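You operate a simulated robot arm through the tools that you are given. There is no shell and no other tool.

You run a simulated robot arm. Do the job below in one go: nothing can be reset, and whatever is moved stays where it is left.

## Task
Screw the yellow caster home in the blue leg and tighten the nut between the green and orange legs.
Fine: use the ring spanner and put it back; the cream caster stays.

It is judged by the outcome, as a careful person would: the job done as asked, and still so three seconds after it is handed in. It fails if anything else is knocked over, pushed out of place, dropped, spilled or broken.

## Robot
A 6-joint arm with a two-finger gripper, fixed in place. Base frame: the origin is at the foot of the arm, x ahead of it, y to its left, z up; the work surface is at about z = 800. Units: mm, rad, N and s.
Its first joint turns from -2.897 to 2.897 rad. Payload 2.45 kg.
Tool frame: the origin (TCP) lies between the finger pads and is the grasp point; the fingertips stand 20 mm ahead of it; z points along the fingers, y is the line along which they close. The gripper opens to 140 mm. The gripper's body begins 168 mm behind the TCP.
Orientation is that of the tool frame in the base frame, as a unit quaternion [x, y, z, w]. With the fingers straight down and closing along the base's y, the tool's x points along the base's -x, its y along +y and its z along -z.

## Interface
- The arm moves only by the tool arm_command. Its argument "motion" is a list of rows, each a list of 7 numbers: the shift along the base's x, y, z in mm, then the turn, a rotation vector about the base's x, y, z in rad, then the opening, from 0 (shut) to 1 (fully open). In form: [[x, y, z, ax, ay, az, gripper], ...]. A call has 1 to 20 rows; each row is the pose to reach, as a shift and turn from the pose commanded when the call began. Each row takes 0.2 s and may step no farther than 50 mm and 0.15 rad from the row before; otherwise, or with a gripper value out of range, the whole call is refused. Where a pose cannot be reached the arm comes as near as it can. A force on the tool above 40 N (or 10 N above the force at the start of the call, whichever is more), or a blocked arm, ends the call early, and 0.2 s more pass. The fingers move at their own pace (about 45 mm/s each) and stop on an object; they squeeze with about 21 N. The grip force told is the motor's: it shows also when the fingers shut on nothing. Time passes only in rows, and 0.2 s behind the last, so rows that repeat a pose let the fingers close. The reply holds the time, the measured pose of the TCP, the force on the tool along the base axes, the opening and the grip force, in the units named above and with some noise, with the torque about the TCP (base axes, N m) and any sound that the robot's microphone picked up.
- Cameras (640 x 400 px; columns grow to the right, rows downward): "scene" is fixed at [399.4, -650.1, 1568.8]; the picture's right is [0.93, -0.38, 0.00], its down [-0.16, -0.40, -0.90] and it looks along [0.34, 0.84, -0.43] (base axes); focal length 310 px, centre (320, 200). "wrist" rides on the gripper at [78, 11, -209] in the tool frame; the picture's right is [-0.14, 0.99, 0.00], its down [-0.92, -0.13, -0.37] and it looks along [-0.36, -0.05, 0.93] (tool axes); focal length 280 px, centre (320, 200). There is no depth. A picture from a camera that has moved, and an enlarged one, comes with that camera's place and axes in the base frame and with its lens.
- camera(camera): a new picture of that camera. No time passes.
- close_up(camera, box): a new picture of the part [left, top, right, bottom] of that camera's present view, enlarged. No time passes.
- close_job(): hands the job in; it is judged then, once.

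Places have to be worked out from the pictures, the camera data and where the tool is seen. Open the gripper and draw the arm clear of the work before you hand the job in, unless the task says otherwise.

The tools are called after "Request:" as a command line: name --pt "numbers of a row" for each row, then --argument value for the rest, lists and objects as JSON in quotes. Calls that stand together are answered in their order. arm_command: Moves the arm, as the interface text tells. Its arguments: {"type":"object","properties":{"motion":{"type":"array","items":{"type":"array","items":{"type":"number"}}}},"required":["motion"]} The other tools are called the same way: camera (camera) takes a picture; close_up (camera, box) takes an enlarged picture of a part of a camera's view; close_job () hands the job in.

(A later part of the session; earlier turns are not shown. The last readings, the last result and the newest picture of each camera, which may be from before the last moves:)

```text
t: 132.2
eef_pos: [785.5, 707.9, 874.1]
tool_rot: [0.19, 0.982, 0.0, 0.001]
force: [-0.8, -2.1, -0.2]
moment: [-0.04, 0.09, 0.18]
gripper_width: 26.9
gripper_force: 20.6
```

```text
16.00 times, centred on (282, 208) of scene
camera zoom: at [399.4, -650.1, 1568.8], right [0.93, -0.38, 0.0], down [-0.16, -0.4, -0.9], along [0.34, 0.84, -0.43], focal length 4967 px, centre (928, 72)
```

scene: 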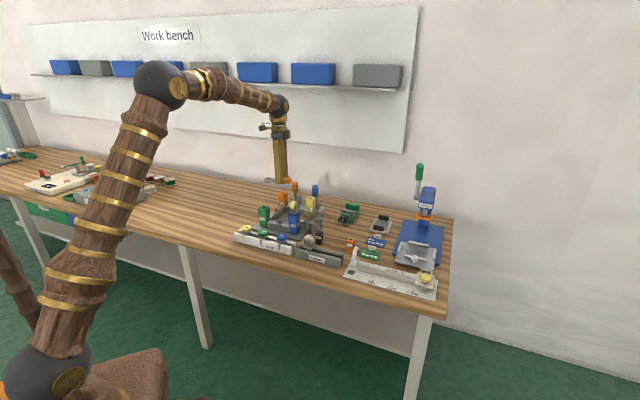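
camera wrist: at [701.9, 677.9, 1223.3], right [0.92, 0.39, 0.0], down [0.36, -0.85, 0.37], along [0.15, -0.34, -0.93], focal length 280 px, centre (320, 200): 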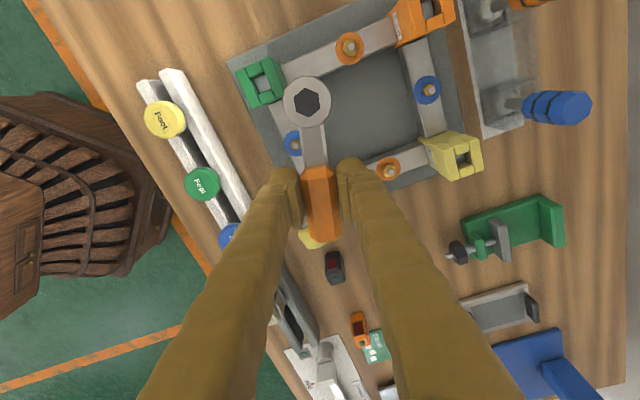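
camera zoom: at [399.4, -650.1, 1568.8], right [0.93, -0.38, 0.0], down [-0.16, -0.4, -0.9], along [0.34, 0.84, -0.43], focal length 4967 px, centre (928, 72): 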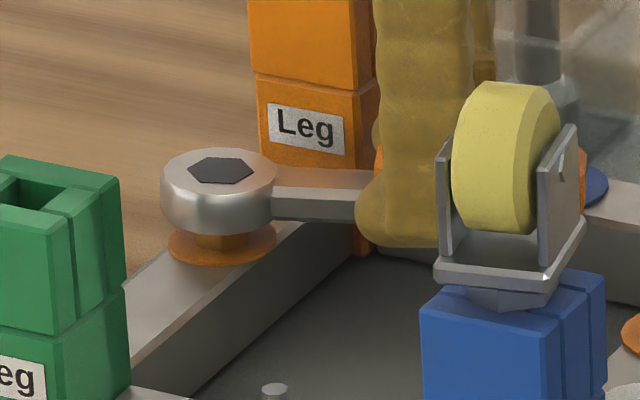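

The ring is over the nut with a light side touch. I'll ease (-0.4, -0.6) and lower to seat.

Request:
arm_command --pt "-0.4 -0.6 0 0 0 0 0" --pt "-0.4 -0.6 -2 0 0 0 0" --pt "-0.4 -0.6 -4 0 0 0 0" --pt "-0.4 -0.6 -6 0 0 0 0" --pt "-0.4 -0.6 -8 0 0 0 0" --pt "-0.4 -0.6 -8 0 0 0 0"

Request:
close_up --camera "scene" --box '[268, 196, 296, 220]'

Request:
close_up --camera "wrist" --box '[265, 65, 350, 140]'

```text
t: 133.6
eef_pos: [784.7, 706.6, 867.7]
tool_rot: [0.19, 0.982, 0.001, 0.001]
force: [-0.6, 0.7, -1.5]
moment: [0.02, 0.01, 0.01]
gripper_width: 26.8
gripper_force: 20.8
```

```text
16.00 times, centred on (282, 208) of scene
camera zoom: at [399.4, -650.1, 1568.8], right [0.93, -0.38, 0.0], down [-0.16, -0.4, -0.9], along [0.34, 0.84, -0.43], focal length 4967 px, centre (928, 72)
```

zoom: 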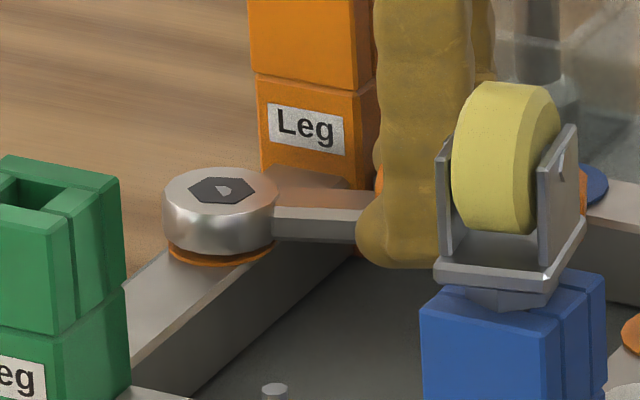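

```text
5.33 times, centred on (308, 102) of wrist
camera zoom: at [715.4, 746.2, 1076.6], right [0.5, 0.87, 0.0], down [0.8, -0.46, 0.37], along [0.32, -0.18, -0.93], focal length 1495 px, centre (387, 720)
```

zoom: 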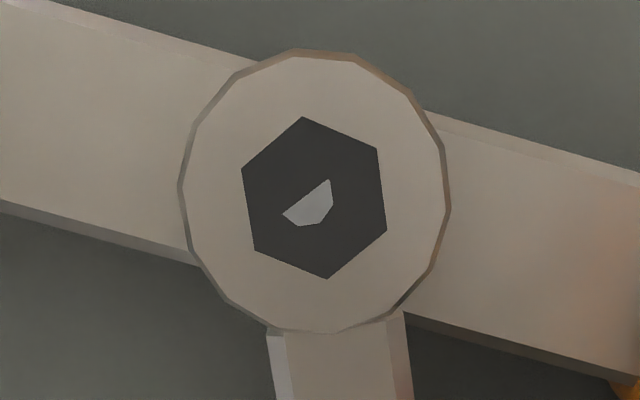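

Seated. I'll lower 1 mm more and turn the next 60°, watching for torque.

Request:
arm_command --pt "-0.4 -0.6 -1.2 0 0 0 0" --pt "-3.35 -6.9 -1.2 0 0 -0.1 0" --pt "-6.9 -12.9 -1.2 0 0 -0.2 0" --pt "-11.0 -18.5 -1.2 0 0 -0.3 0" --pt "-15.7 -23.6 -1.2 0 0 -0.4 0" --pt "-20.9 -28.3 -1.2 0 0 -0.5 0" --pt "-20.9 -28.3 -1.2 0 0 -0.5 0"

Request:
close_up --camera "wrist" --box '[265, 65, 350, 140]'

```text
t: 135.2
eef_pos: [763.8, 677.4, 865.8]
tool_rot: [0.428, 0.904, 0.001, 0.001]
force: [0.6, -0.3, -0.8]
moment: [-0.01, 0.0, 0.0]
gripper_width: 27.1
gripper_force: 21.4
```

```text
5.33 times, centred on (308, 102) of wrist
camera zoom: at [721.4, 745.2, 1075.5], right [0.85, 0.52, 0.0], down [0.48, -0.79, 0.37], along [0.19, -0.32, -0.93], focal length 1495 px, centre (387, 720)
```

zoom: 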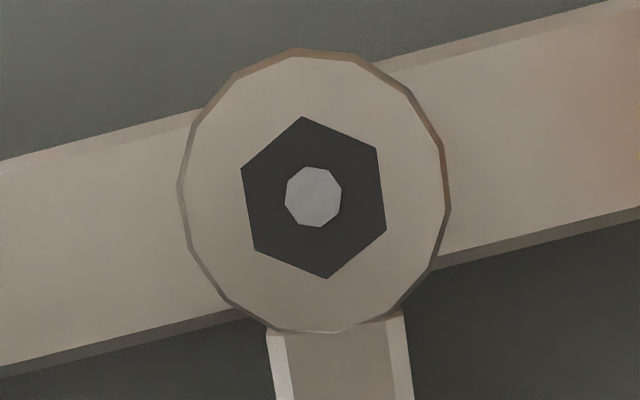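

Request:
arm_command --pt "-5.6 -4.1 0 0 0 -0.1 0" --pt "-11.5 -7.7 0 0 0 -0.2 0" --pt "-17.8 -10.6 0 0 0 -0.3 0" --pt "-24.5 -12.9 0 0 0 -0.4 0" --pt "-31.2 -14.5 0 0 0 -0.5 0" --pt "-34.4 -15.0 0 0 0 -0.547 0" --pt "-34.4 -15.0 0 0 0 -0.547 0"

Request:
close_up --camera "wrist" --box '[265, 65, 350, 140]'

```text
t: 136.8
eef_pos: [729.2, 663.3, 866.2]
tool_rot: [0.656, 0.755, 0.0, 0.001]
force: [0.0, -0.4, -0.2]
moment: [-0.01, 0.06, -0.01]
gripper_width: 27.0
gripper_force: 20.8
```

```text
5.33 times, centred on (308, 102) of wrist
camera zoom: at [729.1, 742.6, 1075.0], right [1.0, 0.0, 0.0], down [0.0, -0.93, 0.37], along [0.0, -0.37, -0.93], focal length 1495 px, centre (387, 720)
```

zoom: 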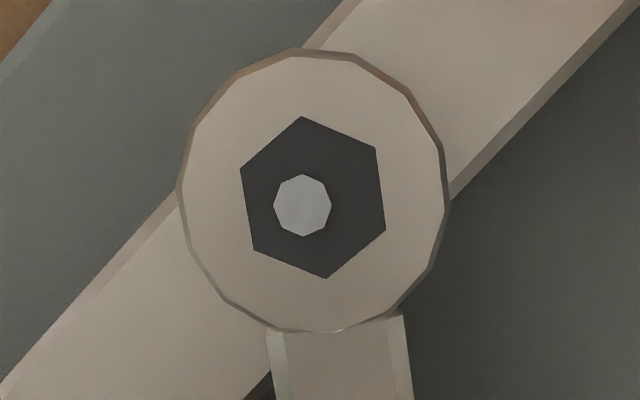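

No torque yet at 220°. Lift, swing back, and inspect.

Request:
arm_command --pt "-1.2 0 8 0 0 0 0" --pt "-1.2 0 24 0 0 0 0" --pt "5.6 1.3 24 0 0 0.1 0" --pt "12.3 3.2 24 0 0 0.2 0" --pt "18.7 5.9 24 0 0 0.3 0" --pt "24.8 9.2 24 0 0 0.4 0" --pt "30.6 13.1 24 0 0 0.5 0" --pt "36.0 17.5 24 0 0 0.6 0" --pt "40.9 22.5 24 0 0 0.7 0" --pt "45.3 27.9 24 0 0 0.8 0" --pt "49.2 33.9 24 0 0 0.9 0" --pt "52.4 40.1 24 0 0 1.0 0" --pt "53.7 43.1 24 0 0 1.047 0" --pt "53.7 43.1 24 0 0 1.047 0"

Request:
close_up --camera "scene" --box '[268, 196, 296, 220]'

Request:
close_up --camera "scene" --box '[300, 200, 328, 224]'

Request:
close_up --camera "wrist" --box '[265, 65, 350, 140]'

```text
t: 139.8
eef_pos: [783.9, 708.6, 888.9]
tool_rot: [0.191, 0.982, 0.001, 0.001]
force: [0.2, 0.2, -1.1]
moment: [0.0, 0.02, -0.01]
gripper_width: 26.9
gripper_force: 21.2
```

```text
16.00 times, centred on (282, 208) of scene
camera zoom: at [399.4, -650.1, 1568.8], right [0.93, -0.38, 0.0], down [-0.16, -0.4, -0.9], along [0.34, 0.84, -0.43], focal length 4967 px, centre (928, 72)
```

zoom: 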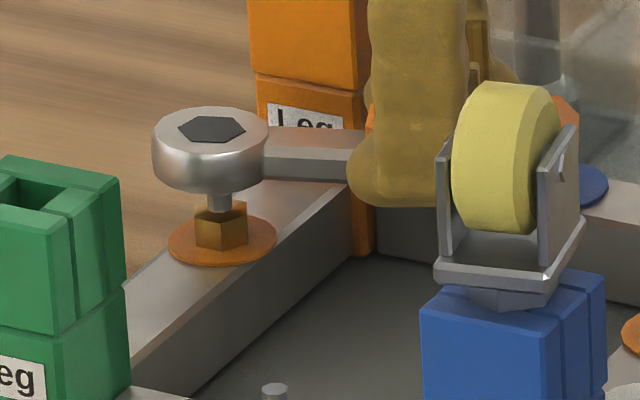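

```text
16.00 times, centred on (314, 212) of scene
camera zoom: at [399.4, -650.1, 1568.8], right [0.93, -0.38, 0.0], down [-0.16, -0.4, -0.9], along [0.34, 0.84, -0.43], focal length 4967 px, centre (416, 8)
```

zoom: 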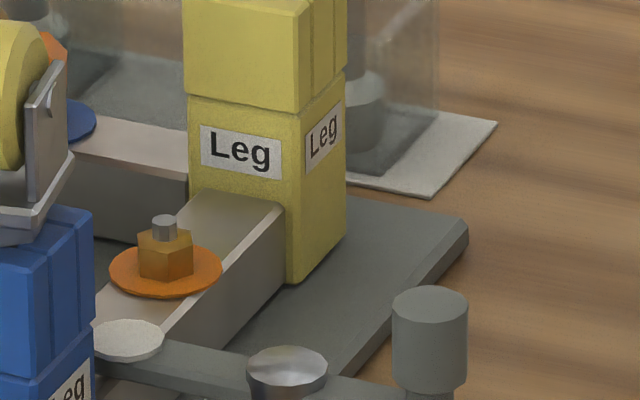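

```text
5.33 times, centred on (308, 102) of wrist
camera zoom: at [714.0, 747.6, 1097.7], right [0.5, 0.87, 0.0], down [0.81, -0.46, 0.37], along [0.32, -0.18, -0.93], focal length 1495 px, centre (387, 720)
```

zoom: 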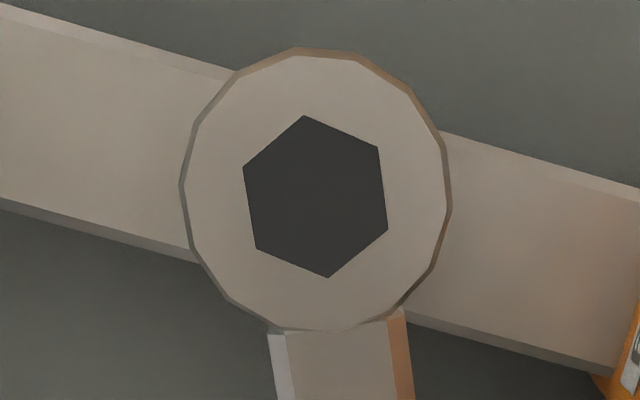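

I'll correct (1.7, -0.2) and lower in steps.

Request:
arm_command --pt "0.9 -0.1 0 0 0 0 0" --pt "1.7 -0.2 -4 0 0 0 0" --pt "1.7 -0.2 -8 0 0 0 0" --pt "1.7 -0.2 -11 0 0 0 0" --pt "1.7 -0.2 -11 0 0 0 0"

Request:
close_up --camera "scene" --box '[268, 196, 296, 220]'

Request:
close_up --camera "wrist" --box '[265, 65, 350, 140]'

```text
t: 141.0
eef_pos: [784.6, 707.5, 878.3]
tool_rot: [0.191, 0.982, 0.001, 0.001]
force: [-0.8, -1.0, -2.1]
moment: [0.01, 0.02, -0.01]
gripper_width: 26.9
gripper_force: 21.3
```

```text
16.00 times, centred on (282, 208) of scene
camera zoom: at [399.4, -650.1, 1568.8], right [0.93, -0.38, 0.0], down [-0.16, -0.4, -0.9], along [0.34, 0.84, -0.43], focal length 4967 px, centre (928, 72)
```

zoom: 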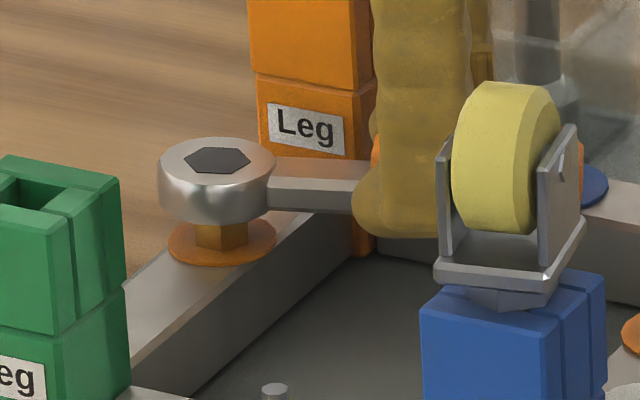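

```text
5.33 times, centred on (308, 102) of wrist
camera zoom: at [714.9, 746.5, 1087.1], right [0.5, 0.87, 0.0], down [0.8, -0.46, 0.37], along [0.32, -0.18, -0.93], focal length 1495 px, centre (387, 720)
```

zoom: 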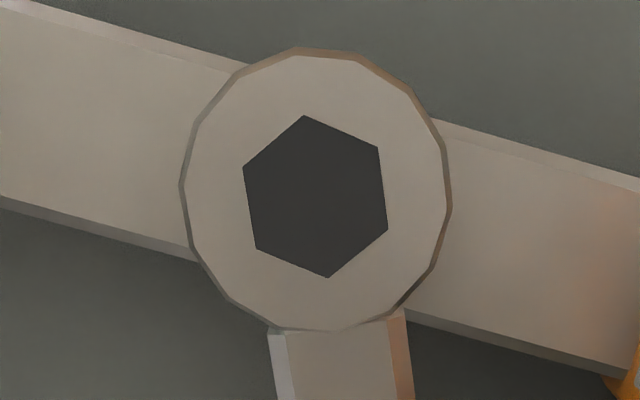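

Aligned like the last success. Lower fully to seat.

Request:
arm_command --pt "0.3 0 -2 0 0 0 0" --pt "0.3 0 -4 0 0 0 0" --pt "0.3 0 -6 0 0 0 0" --pt "0.3 0 -8 0 0 0 0" --pt "0.3 0 -10 0 0 0 0" --pt "0.3 0 -12 0 0 0 0" --pt "0.3 0 -12 0 0 0 0"

Request:
close_up --camera "wrist" --box '[265, 65, 350, 140]'

Request:
close_up --camera "scene" --box '[268, 196, 296, 220]'

```text
t: 142.6
eef_pos: [783.1, 706.5, 866.7]
tool_rot: [0.191, 0.982, 0.001, 0.0]
force: [-0.4, -0.3, -0.4]
moment: [0.02, 0.0, 0.0]
gripper_width: 27.3
gripper_force: 21.2
```

```text
5.33 times, centred on (308, 102) of wrist
camera zoom: at [715.3, 746.1, 1075.3], right [0.5, 0.87, 0.0], down [0.8, -0.46, 0.37], along [0.32, -0.18, -0.93], focal length 1495 px, centre (387, 720)
```

zoom: 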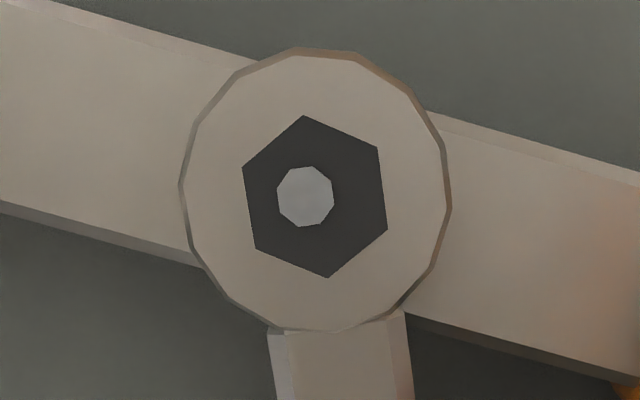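

```text
16.00 times, centred on (282, 208) of scene
camera zoom: at [399.4, -650.1, 1568.8], right [0.93, -0.38, 0.0], down [-0.16, -0.4, -0.9], along [0.34, 0.84, -0.43], focal length 4967 px, centre (928, 72)
```

zoom: 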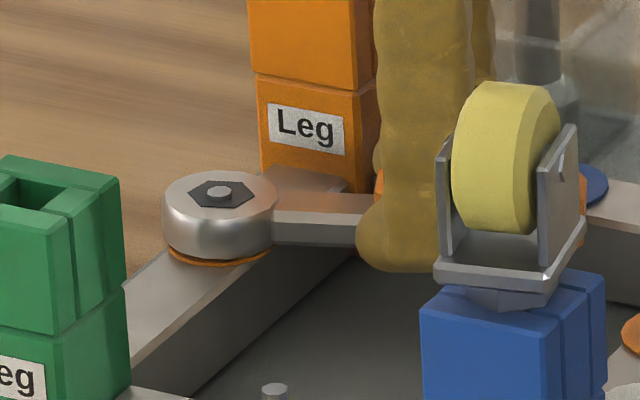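

Seated. I'll centre with (-0.5, -0.9) and run the whole 60° stroke.

Request:
arm_command --pt "-0.5 -0.9 -0.3 0 0 0 0" --pt "-3.45 -7.2 -0.3 0 0 -0.1 0" --pt "-7.0 -13.2 -0.3 0 0 -0.2 0" --pt "-11.1 -18.8 -0.3 0 0 -0.3 0" --pt "-15.8 -23.9 -0.3 0 0 -0.4 0" --pt "-21.0 -28.6 -0.3 0 0 -0.5 0" --pt "-26.6 -32.7 -0.3 0 0 -0.6 0" --pt "-32.5 -36.3 -0.3 0 0 -0.7 0" --pt "-38.8 -39.2 -0.3 0 0 -0.8 0" --pt "-45.5 -41.5 -0.3 0 0 -0.9 0" --pt "-52.2 -43.1 -0.3 0 0 -1.0 0" --pt "-55.4 -43.6 -0.3 0 0 -1.047 0" --pt "-55.4 -43.6 -0.3 0 0 -1.047 0"

Request:
close_up --camera "wrist" --box '[265, 65, 350, 140]'

```text
t: 145.4
eef_pos: [728.2, 663.3, 864.0]
tool_rot: [0.656, 0.755, -0.001, 0.003]
force: [0.0, -6.0, -0.5]
moment: [-0.07, 0.0, 0.06]
gripper_width: 27.1
gripper_force: 21.4
```

```text
5.33 times, centred on (308, 102) of wrist
camera zoom: at [729.2, 742.9, 1074.3], right [1.0, 0.0, 0.0], down [0.0, -0.93, 0.37], along [0.0, -0.37, -0.93], focal length 1495 px, centre (387, 720)
```

zoom: 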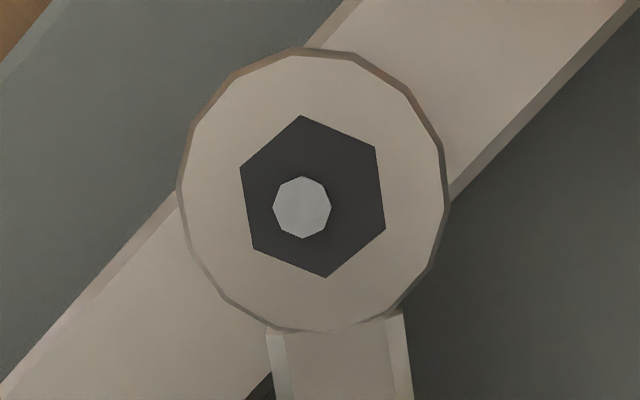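

Total 280°. Only a light side force. Lift, swing back with the learned correction, and check the nut's height.

Request:
arm_command --pt "-1.2 -0.8 0 0 0 0 0" --pt "-1.2 -0.8 8 0 0 0 0" --pt "-1.2 -0.8 24 0 0 0 0" --pt "6.0 0.5 24 0 0 0.1 0" --pt "12.9 2.3 24 0 0 0.2 0" --pt "19.4 5.0 24 0 0 0.3 0" --pt "25.6 8.2 24 0 0 0.4 0" --pt "31.5 12.1 24 0 0 0.5 0" --pt "37.0 16.5 24 0 0 0.6 0" --pt "41.9 21.4 24 0 0 0.7 0" --pt "46.4 26.8 24 0 0 0.8 0" --pt "50.3 32.7 24 0 0 0.9 0" --pt "53.6 38.8 24 0 0 1.0 0" --pt "54.9 41.7 24 0 0 1.047 0" --pt "54.9 41.7 24 0 0 1.047 0"

Request:
close_up --camera "scene" --box '[268, 196, 296, 220]'

Request:
close_up --camera "wrist" --box '[265, 65, 350, 140]'

```text
t: 148.6
eef_pos: [783.1, 703.5, 888.6]
tool_rot: [0.191, 0.982, 0.0, 0.001]
force: [0.0, -0.3, -0.2]
moment: [0.03, 0.01, -0.03]
gripper_width: 26.9
gripper_force: 21.2
```

```text
16.00 times, centred on (282, 208) of scene
camera zoom: at [399.4, -650.1, 1568.8], right [0.93, -0.38, 0.0], down [-0.16, -0.4, -0.9], along [0.34, 0.84, -0.43], focal length 4967 px, centre (928, 72)
```

zoom: 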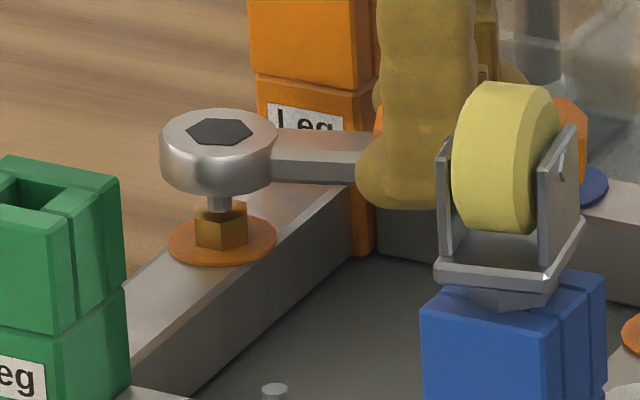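

```text
5.33 times, centred on (308, 102) of wrist
camera zoom: at [715.6, 743.6, 1098.4], right [0.5, 0.87, 0.0], down [0.81, -0.46, 0.37], along [0.32, -0.18, -0.93], focal length 1495 px, centre (387, 720)
```

zoom: 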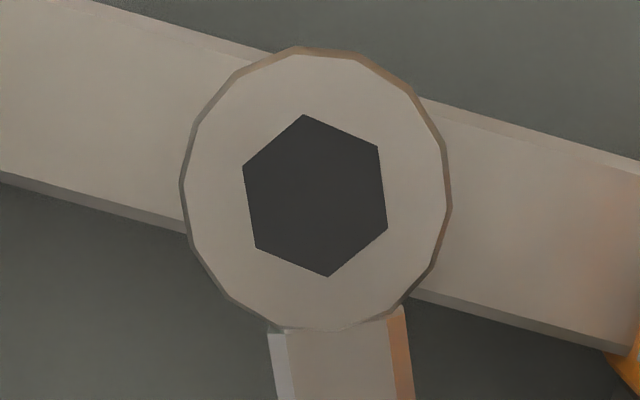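

The nut's height seems unchanged over the last strokes, so I need to confirm it is really turning. I'll re-seat (shift +0.9, +3.5) and make a partial 30° turn, then inspect.

Request:
arm_command --pt "0.5 1.8 0 0 0 0 0" --pt "0.9 3.5 -3 0 0 0 0" --pt "0.9 3.5 -7 0 0 0 0" --pt "0.9 3.5 -10 0 0 0 0" --pt "0.9 3.5 -10 0 0 0 0"

Request:
close_up --camera "scene" --box '[268, 196, 296, 220]'

Request:
close_up --camera "wrist" --box '[265, 65, 350, 140]'

```text
t: 149.8
eef_pos: [784.3, 708.8, 879.6]
tool_rot: [0.191, 0.982, 0.0, 0.001]
force: [3.0, -0.7, 8.2]
moment: [0.11, 0.49, 0.02]
gripper_width: 27.0
gripper_force: 21.1
```

```text
16.00 times, centred on (282, 208) of scene
camera zoom: at [399.4, -650.1, 1568.8], right [0.93, -0.38, 0.0], down [-0.16, -0.4, -0.9], along [0.34, 0.84, -0.43], focal length 4967 px, centre (928, 72)
```

zoom: 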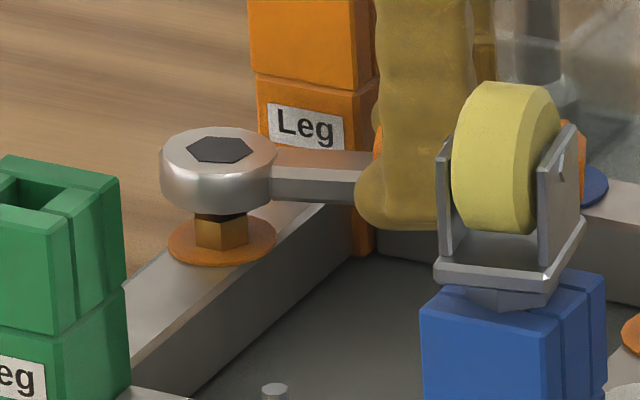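

```text
5.33 times, centred on (308, 102) of wrist
camera zoom: at [716.1, 748.0, 1088.9], right [0.5, 0.87, 0.0], down [0.8, -0.46, 0.37], along [0.32, -0.18, -0.93], focal length 1495 px, centre (387, 720)
```

zoom: 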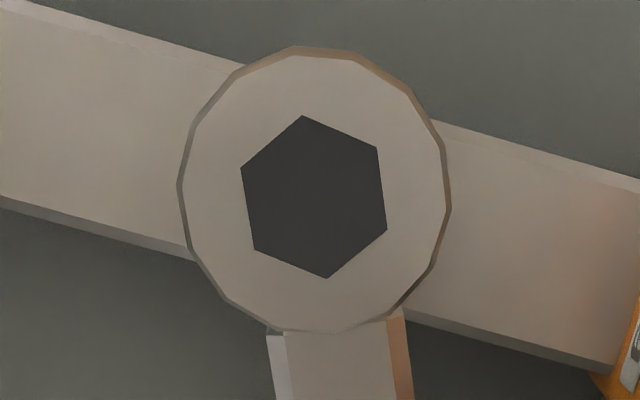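

Contact at the ring again, so I overshot outward. I'll raise 4 mm, shift (-0.5, -1.6), and lower again.

Request:
arm_command --pt "0 0 4 0 0 0 0" --pt "-0.5 -1.6 4 0 0 0 0" --pt "-0.5 -1.6 2 0 0 0 0" --pt "-0.5 -1.6 0 0 0 0 0" --pt "-0.5 -1.6 0 0 0 0 0"

Request:
close_up --camera "scene" --box '[268, 196, 296, 220]'

Request:
close_up --camera "wrist" --box '[265, 65, 350, 140]'

```text
t: 151.0
eef_pos: [784.2, 706.6, 879.3]
tool_rot: [0.191, 0.982, -0.001, 0.001]
force: [0.2, 0.2, -0.9]
moment: [0.0, 0.0, 0.04]
gripper_width: 27.2
gripper_force: 21.0
```

```text
16.00 times, centred on (282, 208) of scene
camera zoom: at [399.4, -650.1, 1568.8], right [0.93, -0.38, 0.0], down [-0.16, -0.4, -0.9], along [0.34, 0.84, -0.43], focal length 4967 px, centre (928, 72)
```

zoom: 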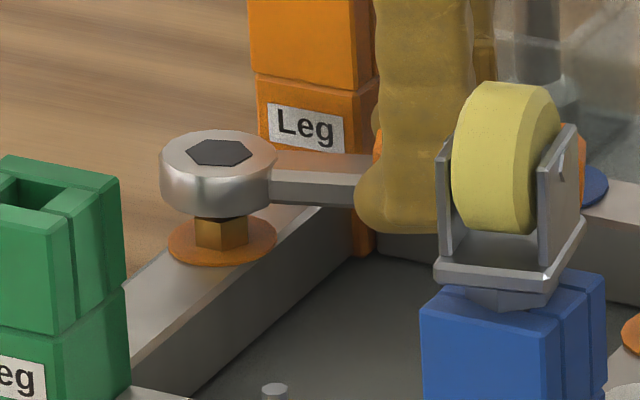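

```text
5.33 times, centred on (308, 102) of wrist
camera zoom: at [715.6, 746.5, 1088.6], right [0.5, 0.87, 0.0], down [0.8, -0.46, 0.37], along [0.32, -0.18, -0.93], focal length 1495 px, centre (387, 720)
```

zoom: 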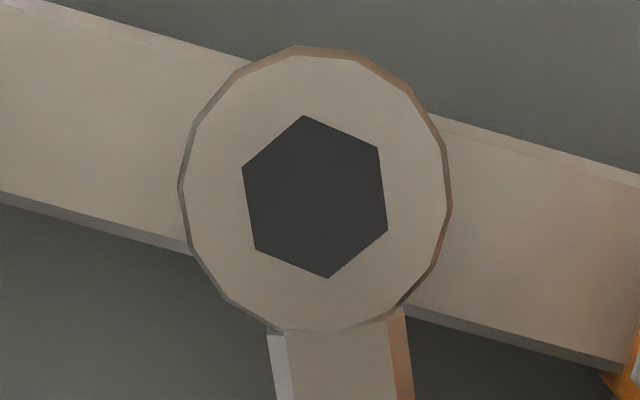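

Free and aligned. Lower to seat.

Request:
arm_command --pt "0 0 -2 0 0 0 0" --pt "0 0 -4 0 0 0 0" --pt "-0.2 -0.2 -6 0 0 0 0" --pt "-0.2 -0.2 -8 0 0 0 0" --pt "-0.3 -0.3 -10 0 0 0 0" --pt "-0.3 -0.3 -13 0 0 0 0" --pt "-0.3 -0.3 -13 0 0 0 0"

Request:
close_up --camera "wrist" --box '[265, 65, 350, 140]'

```text
t: 152.6
eef_pos: [784.0, 706.6, 868.5]
tool_rot: [0.191, 0.982, 0.001, 0.001]
force: [-0.3, 0.0, -0.8]
moment: [-0.01, 0.02, 0.03]
gripper_width: 27.0
gripper_force: 20.7
```

```text
5.33 times, centred on (308, 102) of wrist
camera zoom: at [715.4, 745.4, 1076.6], right [0.5, 0.87, 0.0], down [0.8, -0.46, 0.37], along [0.32, -0.18, -0.93], focal length 1495 px, centre (387, 720)
```

zoom: 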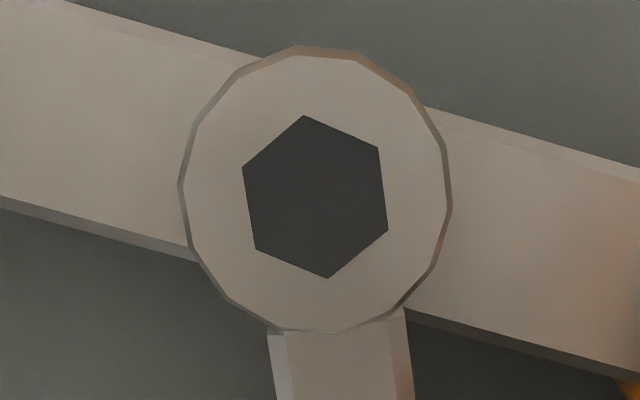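

Request:
arm_command --pt "-0.2 -0.3 -2 0 0 0 0" --pt "-3.15 -6.6 -2 0 0 -0.1 0" --pt "-6.7 -12.6 -2 0 0 -0.2 0" --pt "-10.8 -18.2 -2 0 0 -0.3 0" --pt "-15.5 -23.3 -2 0 0 -0.4 0" --pt "-20.7 -28.0 -2 0 0 -0.5 0" --pt "-21.9 -29.0 -2 0 0 -0.524 0" --pt "-21.9 -29.0 -2 0 0 -0.524 0"

Request:
close_up --camera "wrist" --box '[265, 65, 350, 140]'

Request:
arm_command --pt "0 0 10 0 0 0 0" --pt "0 0 24 0 0 0 0" --pt "0 0 60 0 0 0 0" --pt "0 0 100 0 0 0 0" --pt "0 0 140 0 0 0 0" --pt "-20 -30 148 0 0 0 0" --pt "-40 -60 148 0 0 0 0" --pt "-40 -60 148 0 0 0 0"

Request:
camera --camera "wrist"

Request:
close_up --camera "scene" --box '[268, 196, 296, 220]'

```text
t: 154.4
eef_pos: [759.9, 677.8, 864.5]
tool_rot: [0.439, 0.899, -0.001, 0.0]
force: [7.2, -8.6, -0.8]
moment: [-0.1, -0.12, 0.02]
gripper_width: 26.7
gripper_force: 20.6
```

```text
5.33 times, centred on (308, 102) of wrist
camera zoom: at [721.5, 746.5, 1073.2], right [0.87, 0.5, 0.0], down [0.46, -0.8, 0.37], along [0.19, -0.32, -0.93], focal length 1495 px, centre (387, 720)
```

zoom: 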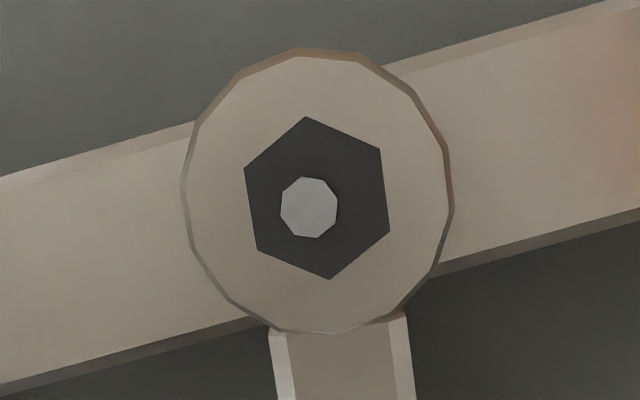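

```text
t: 156.2
eef_pos: [723.3, 619.2, 1013.0]
tool_rot: [0.439, 0.899, 0.0, 0.001]
force: [0.2, 1.3, -0.9]
moment: [0.0, 0.0, 0.0]
gripper_width: 27.0
gripper_force: 21.1
```

```text
taken
camera wrist: at [683.6, 687.8, 1221.9], right [0.87, 0.5, 0.0], down [0.46, -0.8, 0.37], along [0.19, -0.32, -0.93], focal length 280 px, centre (320, 200)
```

wrist: 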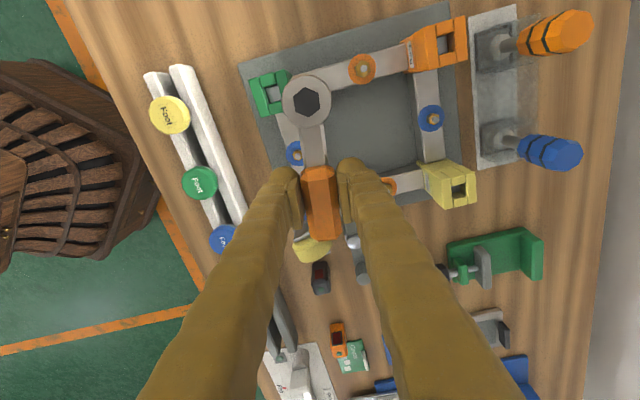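

```text
16.00 times, centred on (282, 208) of scene
camera zoom: at [399.4, -650.1, 1568.8], right [0.93, -0.38, 0.0], down [-0.16, -0.4, -0.9], along [0.34, 0.84, -0.43], focal length 4967 px, centre (928, 72)
```

zoom: 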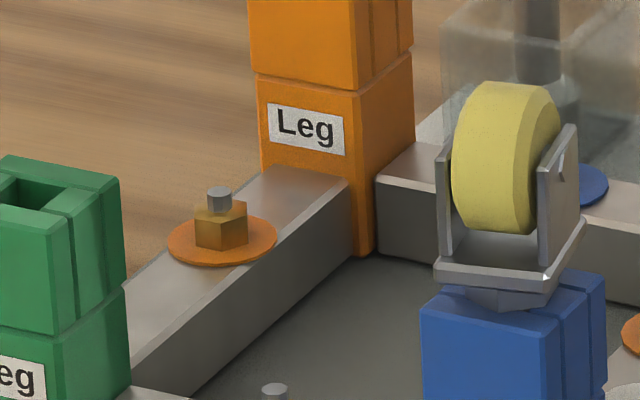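

Request:
close_up --camera "wrist" --box '[342, 50, 380, 84]'

```text
11.76 times, centred on (361, 67) of wrist
camera zoom: at [683.6, 687.8, 1221.9], right [0.87, 0.5, 0.0], down [0.46, -0.8, 0.37], along [0.19, -0.32, -0.93], focal length 3299 px, centre (-162, 1765)
```

zoom: 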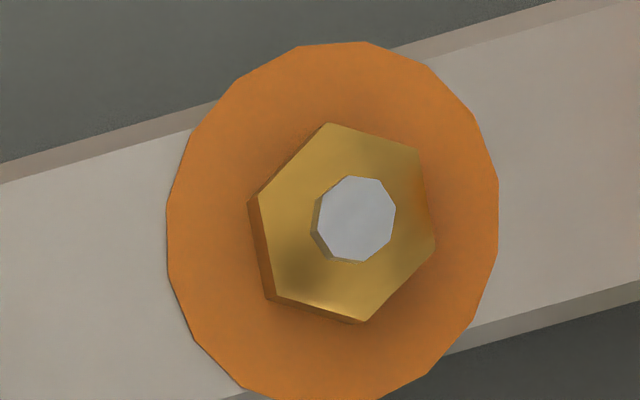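

The nut did turn (about 23° of the 30°, the rest being hex play), and the stud's protrusion has grown from about 5.7 to 7.4 mm, so it is running down at about 2 mm per turn. I'll carry on: re-engage at the nut's present orientation (+0.127 rad, shift +44.5, +64.6).

Request:
arm_command --pt "15 22 0 0 0 0.05 0" --pt "30 44 0 0 0 0.1 0" --pt "44.5 64.6 0 0 0 0.127 0" --pt "44.5 64.6 -40 0 0 0.127 0" --pt "44.5 64.6 -80 0 0 0.127 0" --pt "44.5 64.6 -115 0 0 0.127 0" --pt "44.5 64.6 -127 0 0 0.127 0" --pt "44.5 64.6 -127 0 0 0.127 0"

Request:
close_up --camera "scene" --box '[268, 196, 296, 220]'

Request:
close_up --camera "wrist" --box '[265, 65, 350, 140]'

```text
t: 158.0
eef_pos: [767.3, 680.9, 886.3]
tool_rot: [0.38, 0.925, 0.0, 0.001]
force: [-0.3, -0.4, -0.5]
moment: [0.01, -0.01, 0.01]
gripper_width: 26.8
gripper_force: 20.6
```

```text
16.00 times, centred on (282, 208) of scene
camera zoom: at [399.4, -650.1, 1568.8], right [0.93, -0.38, 0.0], down [-0.16, -0.4, -0.9], along [0.34, 0.84, -0.43], focal length 4967 px, centre (928, 72)
```

zoom: 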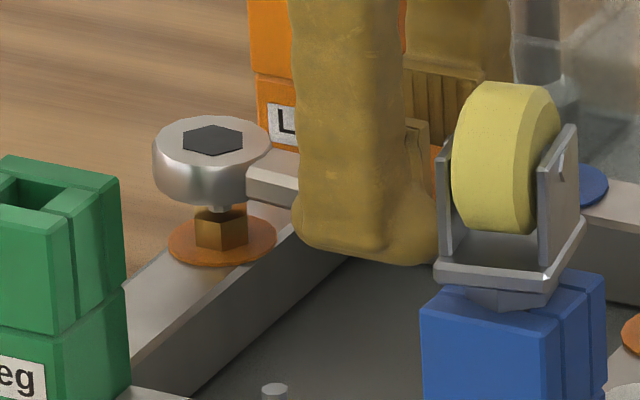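

```text
5.33 times, centred on (308, 102) of wrist
camera zoom: at [718.4, 745.0, 1094.5], right [0.8, 0.61, 0.0], down [0.56, -0.74, 0.37], along [0.23, -0.29, -0.93], focal length 1495 px, centre (387, 720)
```

zoom: 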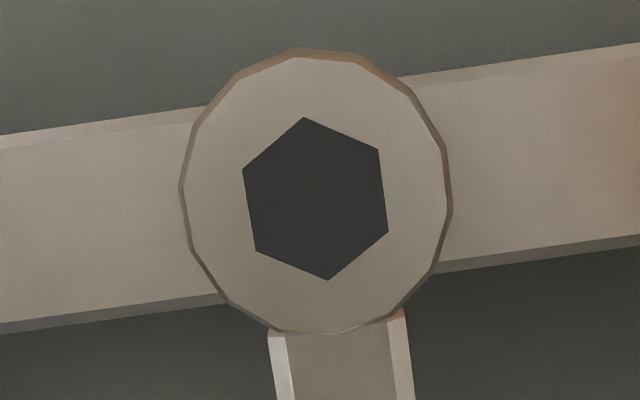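

Request:
arm_command --pt "1.0 0.9 0 0 0 0 0" --pt "1.9 1.8 -2 0 0 0 0" --pt "1.9 1.8 -5 0 0 0 0" --pt "1.9 1.8 -7 0 0 0 0" --pt "1.9 1.8 -7 0 0 0 0"

Request:
close_up --camera "scene" --box '[268, 196, 296, 220]'

Request:
close_up --camera "wrist" --box '[265, 65, 350, 140]'

```text
t: 159.2
eef_pos: [768.8, 683.2, 879.1]
tool_rot: [0.381, 0.924, 0.0, 0.001]
force: [0.9, 2.4, 7.5]
moment: [0.38, 0.44, -0.19]
gripper_width: 26.8
gripper_force: 21.2
```

```text
16.00 times, centred on (282, 208) of scene
camera zoom: at [399.4, -650.1, 1568.8], right [0.93, -0.38, 0.0], down [-0.16, -0.4, -0.9], along [0.34, 0.84, -0.43], focal length 4967 px, centre (928, 72)
```

zoom: 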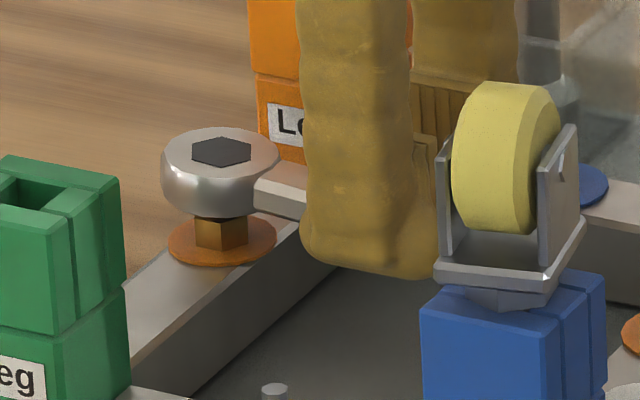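

```text
5.33 times, centred on (308, 102) of wrist
camera zoom: at [720.9, 746.5, 1088.3], right [0.8, 0.61, 0.0], down [0.56, -0.74, 0.37], along [0.23, -0.29, -0.93], focal length 1495 px, centre (387, 720)
```

zoom: 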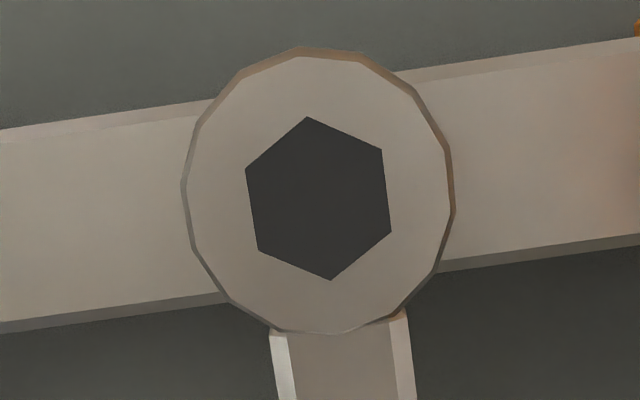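

Contact at the ring; by comparison with the successful seatings it needs about (-1.1, -0.8). Raise 4, shift, and lower again.

Request:
arm_command --pt "0 0 4 0 0 0 0" --pt "-1.1 -0.8 4 0 0 0 0" --pt "-1.1 -0.8 2 0 0 0 0" --pt "-1.1 -0.8 0 0 0 0 0" --pt "-1.1 -0.8 -1 0 0 0 0" --pt "-1.1 -0.8 -1 0 0 0 0"

Request:
close_up --camera "scene" --box '[268, 196, 296, 220]'

Request:
close_up --camera "wrist" --box '[265, 65, 350, 140]'

```text
t: 160.6
eef_pos: [767.0, 682.7, 879.1]
tool_rot: [0.381, 0.925, 0.0, 0.002]
force: [2.1, -1.1, -1.7]
moment: [-0.01, -0.06, -0.06]
gripper_width: 27.3
gripper_force: 21.2
```

```text
16.00 times, centred on (282, 208) of scene
camera zoom: at [399.4, -650.1, 1568.8], right [0.93, -0.38, 0.0], down [-0.16, -0.4, -0.9], along [0.34, 0.84, -0.43], focal length 4967 px, centre (928, 72)
```

zoom: 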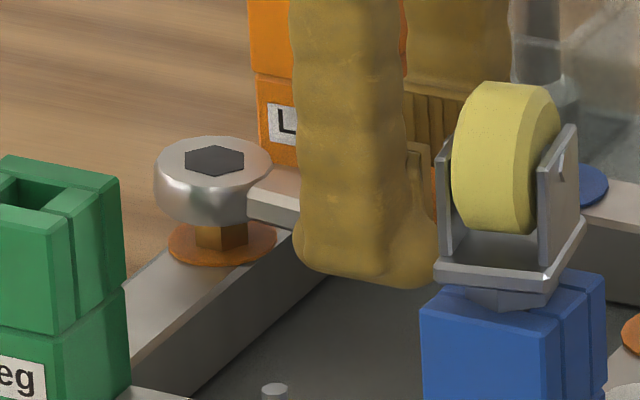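

```text
5.33 times, centred on (308, 102) of wrist
camera zoom: at [718.4, 745.3, 1086.4], right [0.8, 0.61, 0.0], down [0.56, -0.74, 0.37], along [0.23, -0.29, -0.93], focal length 1495 px, centre (387, 720)
```

zoom: 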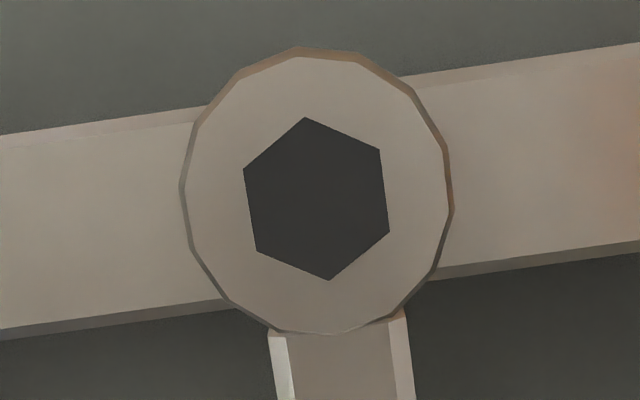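

Now it has passed and is touching sideways lightly. I'll shift (+0.8, 0) and lower to seat.

Request:
arm_command --pt "0.8 0.0 0 0 0 0 0" --pt "0.8 0.0 -2 0 0 0 0" --pt "0.8 0.0 -4 0 0 0 0" --pt "0.8 0.0 -7 0 0 0 0" --pt "0.8 0.0 -10 0 0 0 0" --pt "0.8 0.0 -13 0 0 0 0" --pt "0.8 0.0 -13 0 0 0 0"

Request:
close_up --camera "wrist" --box '[265, 65, 350, 140]'

Request:
close_up --camera "scene" --box '[268, 196, 296, 220]'

```text
t: 162.2
eef_pos: [767.7, 682.3, 866.5]
tool_rot: [0.38, 0.925, 0.0, 0.001]
force: [0.0, 0.4, -1.5]
moment: [0.01, 0.01, -0.02]
gripper_width: 26.8
gripper_force: 21.1
```

```text
5.33 times, centred on (308, 102) of wrist
camera zoom: at [720.0, 746.0, 1073.5], right [0.8, 0.61, 0.0], down [0.56, -0.74, 0.37], along [0.23, -0.29, -0.93], focal length 1495 px, centre (387, 720)
```

zoom: 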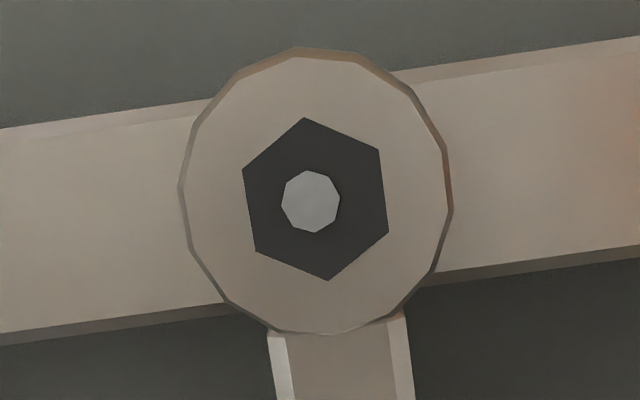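

```text
16.00 times, centred on (282, 208) of scene
camera zoom: at [399.4, -650.1, 1568.8], right [0.93, -0.38, 0.0], down [-0.16, -0.4, -0.9], along [0.34, 0.84, -0.43], focal length 4967 px, centre (928, 72)
```

zoom: 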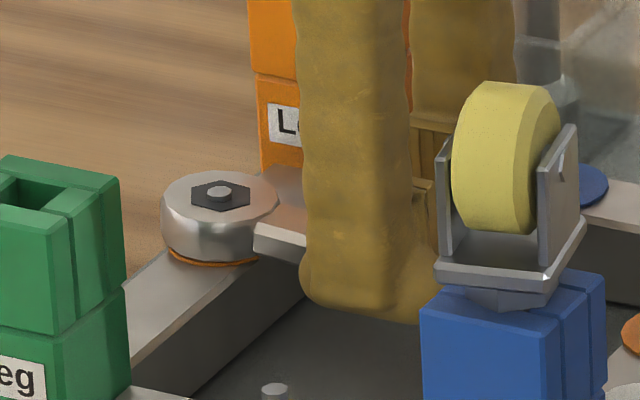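

Request:
arm_command --pt "-5.3 -4.9 0 0 0 -0.1 0" --pt "-11.1 -9.1 0 0 0 -0.2 0" --pt "-17.0 -12.7 0 0 0 -0.3 0" --pt "-23.3 -15.6 0 0 0 -0.4 0" --pt "-29.8 -18.0 0 0 0 -0.5 0" --pt "-36.6 -19.6 0 0 0 -0.6 0" --pt "-43.5 -20.6 0 0 0 -0.7 0" --pt "-43.5 -20.6 0 0 0 -0.7 0"

Request:
close_up --camera "wrist" --box '[265, 65, 350, 140]'

Request:
camera --camera "wrist"

```text
t: 164.0
eef_pos: [726.1, 662.2, 865.0]
tool_rot: [0.675, 0.738, -0.001, 0.001]
force: [-0.2, 0.4, -0.7]
moment: [0.02, 0.0, 0.02]
gripper_width: 27.0
gripper_force: 21.0
```

```text
5.33 times, centred on (308, 102) of wrist
camera zoom: at [729.5, 741.4, 1073.8], right [1.0, -0.05, 0.0], down [-0.05, -0.93, 0.37], along [-0.02, -0.37, -0.93], focal length 1495 px, centre (387, 720)
```

zoom: 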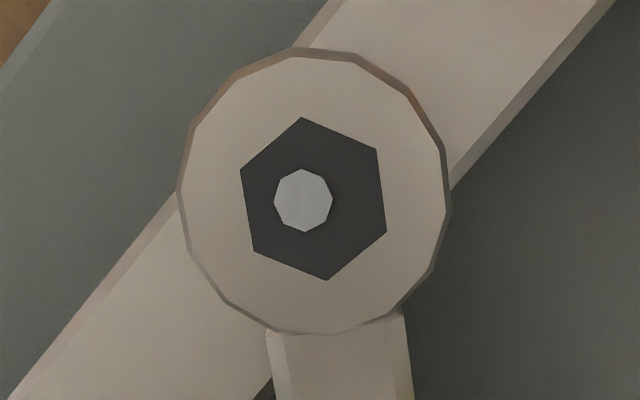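

```text
taken
camera wrist: at [729.5, 741.4, 1073.8], right [1.0, -0.05, 0.0], down [-0.05, -0.93, 0.37], along [-0.02, -0.37, -0.93], focal length 280 px, centre (320, 200)
```

wrist: 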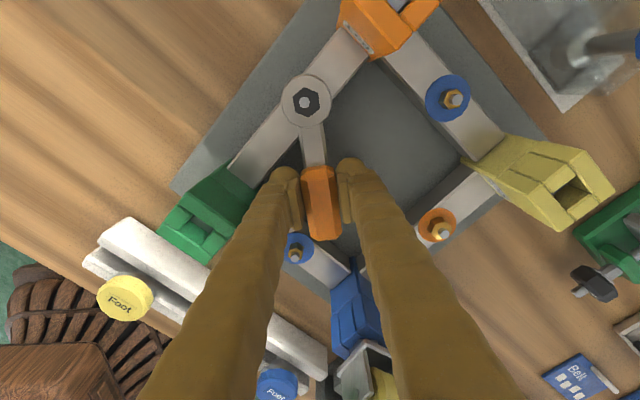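

I'll measure the reference orange-washer nut (blue–yellow rail) to see how much stud protrudes when tight.

Request:
close_up --camera "wrist" --box '[418, 212, 458, 246]'

```text
11.76 times, centred on (438, 229) of wrist
camera zoom: at [729.5, 741.4, 1073.8], right [1.0, -0.05, 0.0], down [-0.05, -0.93, 0.37], along [-0.02, -0.37, -0.93], focal length 3299 px, centre (-1068, -141)
```

zoom: 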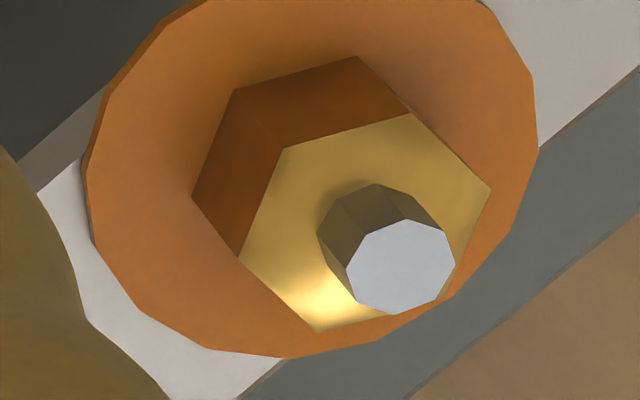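

I'll lift and swing the spanner out of the way, then compare the two orange-washer nuts side-on from the scene camera.

Request:
arm_command --pt "-1.2 0 0 0 0 0 0" --pt "-1.2 0 10 0 0 0 0" --pt "-1.2 0 26 0 0 0 0" --pt "0 0 60 0 0 0.1 0" --pt "0 0 100 0 0 0.2 0" --pt "0 -10 140 0 0 0.3 0" --pt "0 -40 148 0 0 0.4 0" --pt "0 -60 148 0 0 0.4 0" --pt "0 -60 148 0 0 0.4 0"

Request:
close_up --camera "scene" --box '[277, 203, 287, 211]'

Request:
close_up --camera "scene" --box '[299, 210, 309, 218]'

Request:
camera --camera "wrist"

```text
t: 166.0
eef_pos: [723.5, 605.1, 1014.3]
tool_rot: [0.515, 0.857, 0.001, 0.001]
force: [0.0, 0.3, -1.7]
moment: [-0.02, -0.02, 0.0]
gripper_width: 26.8
gripper_force: 21.1
```

```text
16.00 times, centred on (282, 207) of scene
camera zoom: at [399.4, -650.1, 1568.8], right [0.93, -0.38, 0.0], down [-0.16, -0.4, -0.9], along [0.34, 0.84, -0.43], focal length 4967 px, centre (928, 88)
```

zoom: 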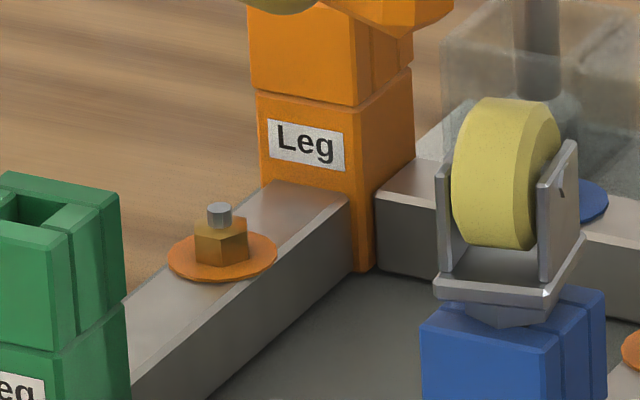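

```text
16.00 times, centred on (304, 214) of scene
camera zoom: at [399.4, -650.1, 1568.8], right [0.93, -0.38, 0.0], down [-0.16, -0.4, -0.9], along [0.34, 0.84, -0.43], focal length 4967 px, centre (576, -24)
```

zoom: 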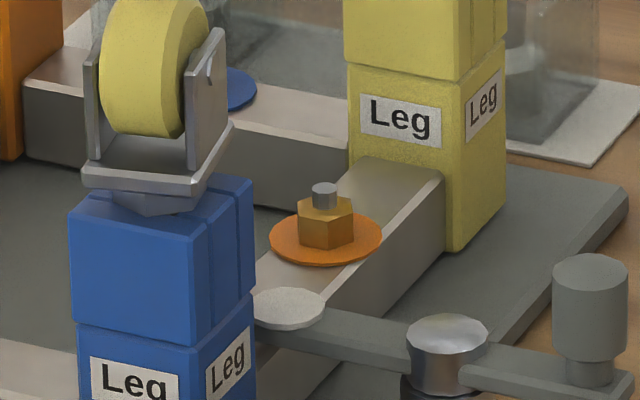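

```text
taken
camera wrist: at [695.9, 679.1, 1223.6], right [0.94, 0.34, 0.0], down [0.32, -0.87, 0.37], along [0.13, -0.35, -0.93], focal length 280 px, centre (320, 200)
```

wrist: 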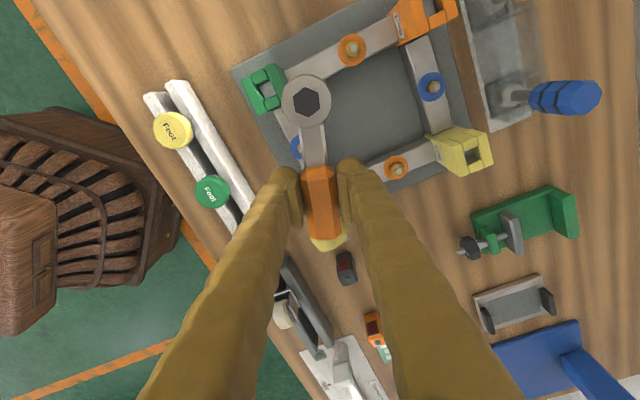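

The green–orange nut now sits at the same height as its reference neighbour, so it should be about to tighten. I'll measure its orientation for the next bite.

Request:
close_up --camera "wrist" --box '[332, 32, 370, 66]'

Request:
close_up --camera "wrist" --box '[376, 151, 414, 185]'

```text
11.76 times, centred on (351, 49) of wrist
camera zoom: at [695.9, 679.1, 1223.6], right [0.94, 0.34, 0.0], down [0.32, -0.87, 0.37], along [0.13, -0.35, -0.93], focal length 3299 px, centre (-45, 1976)
```

zoom: 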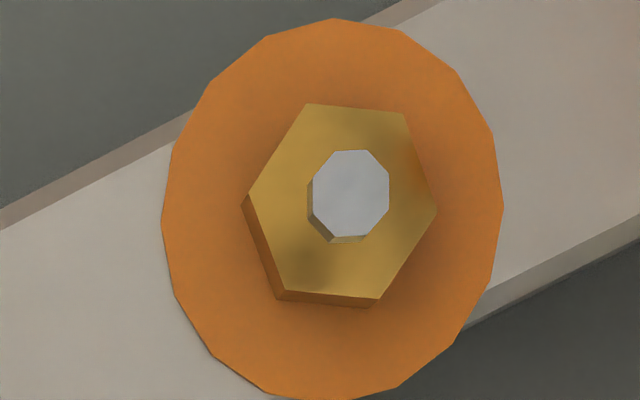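

```text
11.76 times, centred on (395, 168) of wrist
camera zoom: at [695.9, 679.1, 1223.6], right [0.94, 0.34, 0.0], down [0.32, -0.87, 0.37], along [0.13, -0.35, -0.93], focal length 3299 px, centre (-562, 576)
```

zoom: 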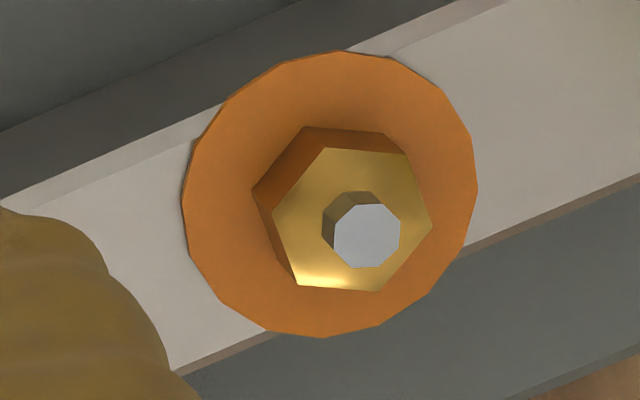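

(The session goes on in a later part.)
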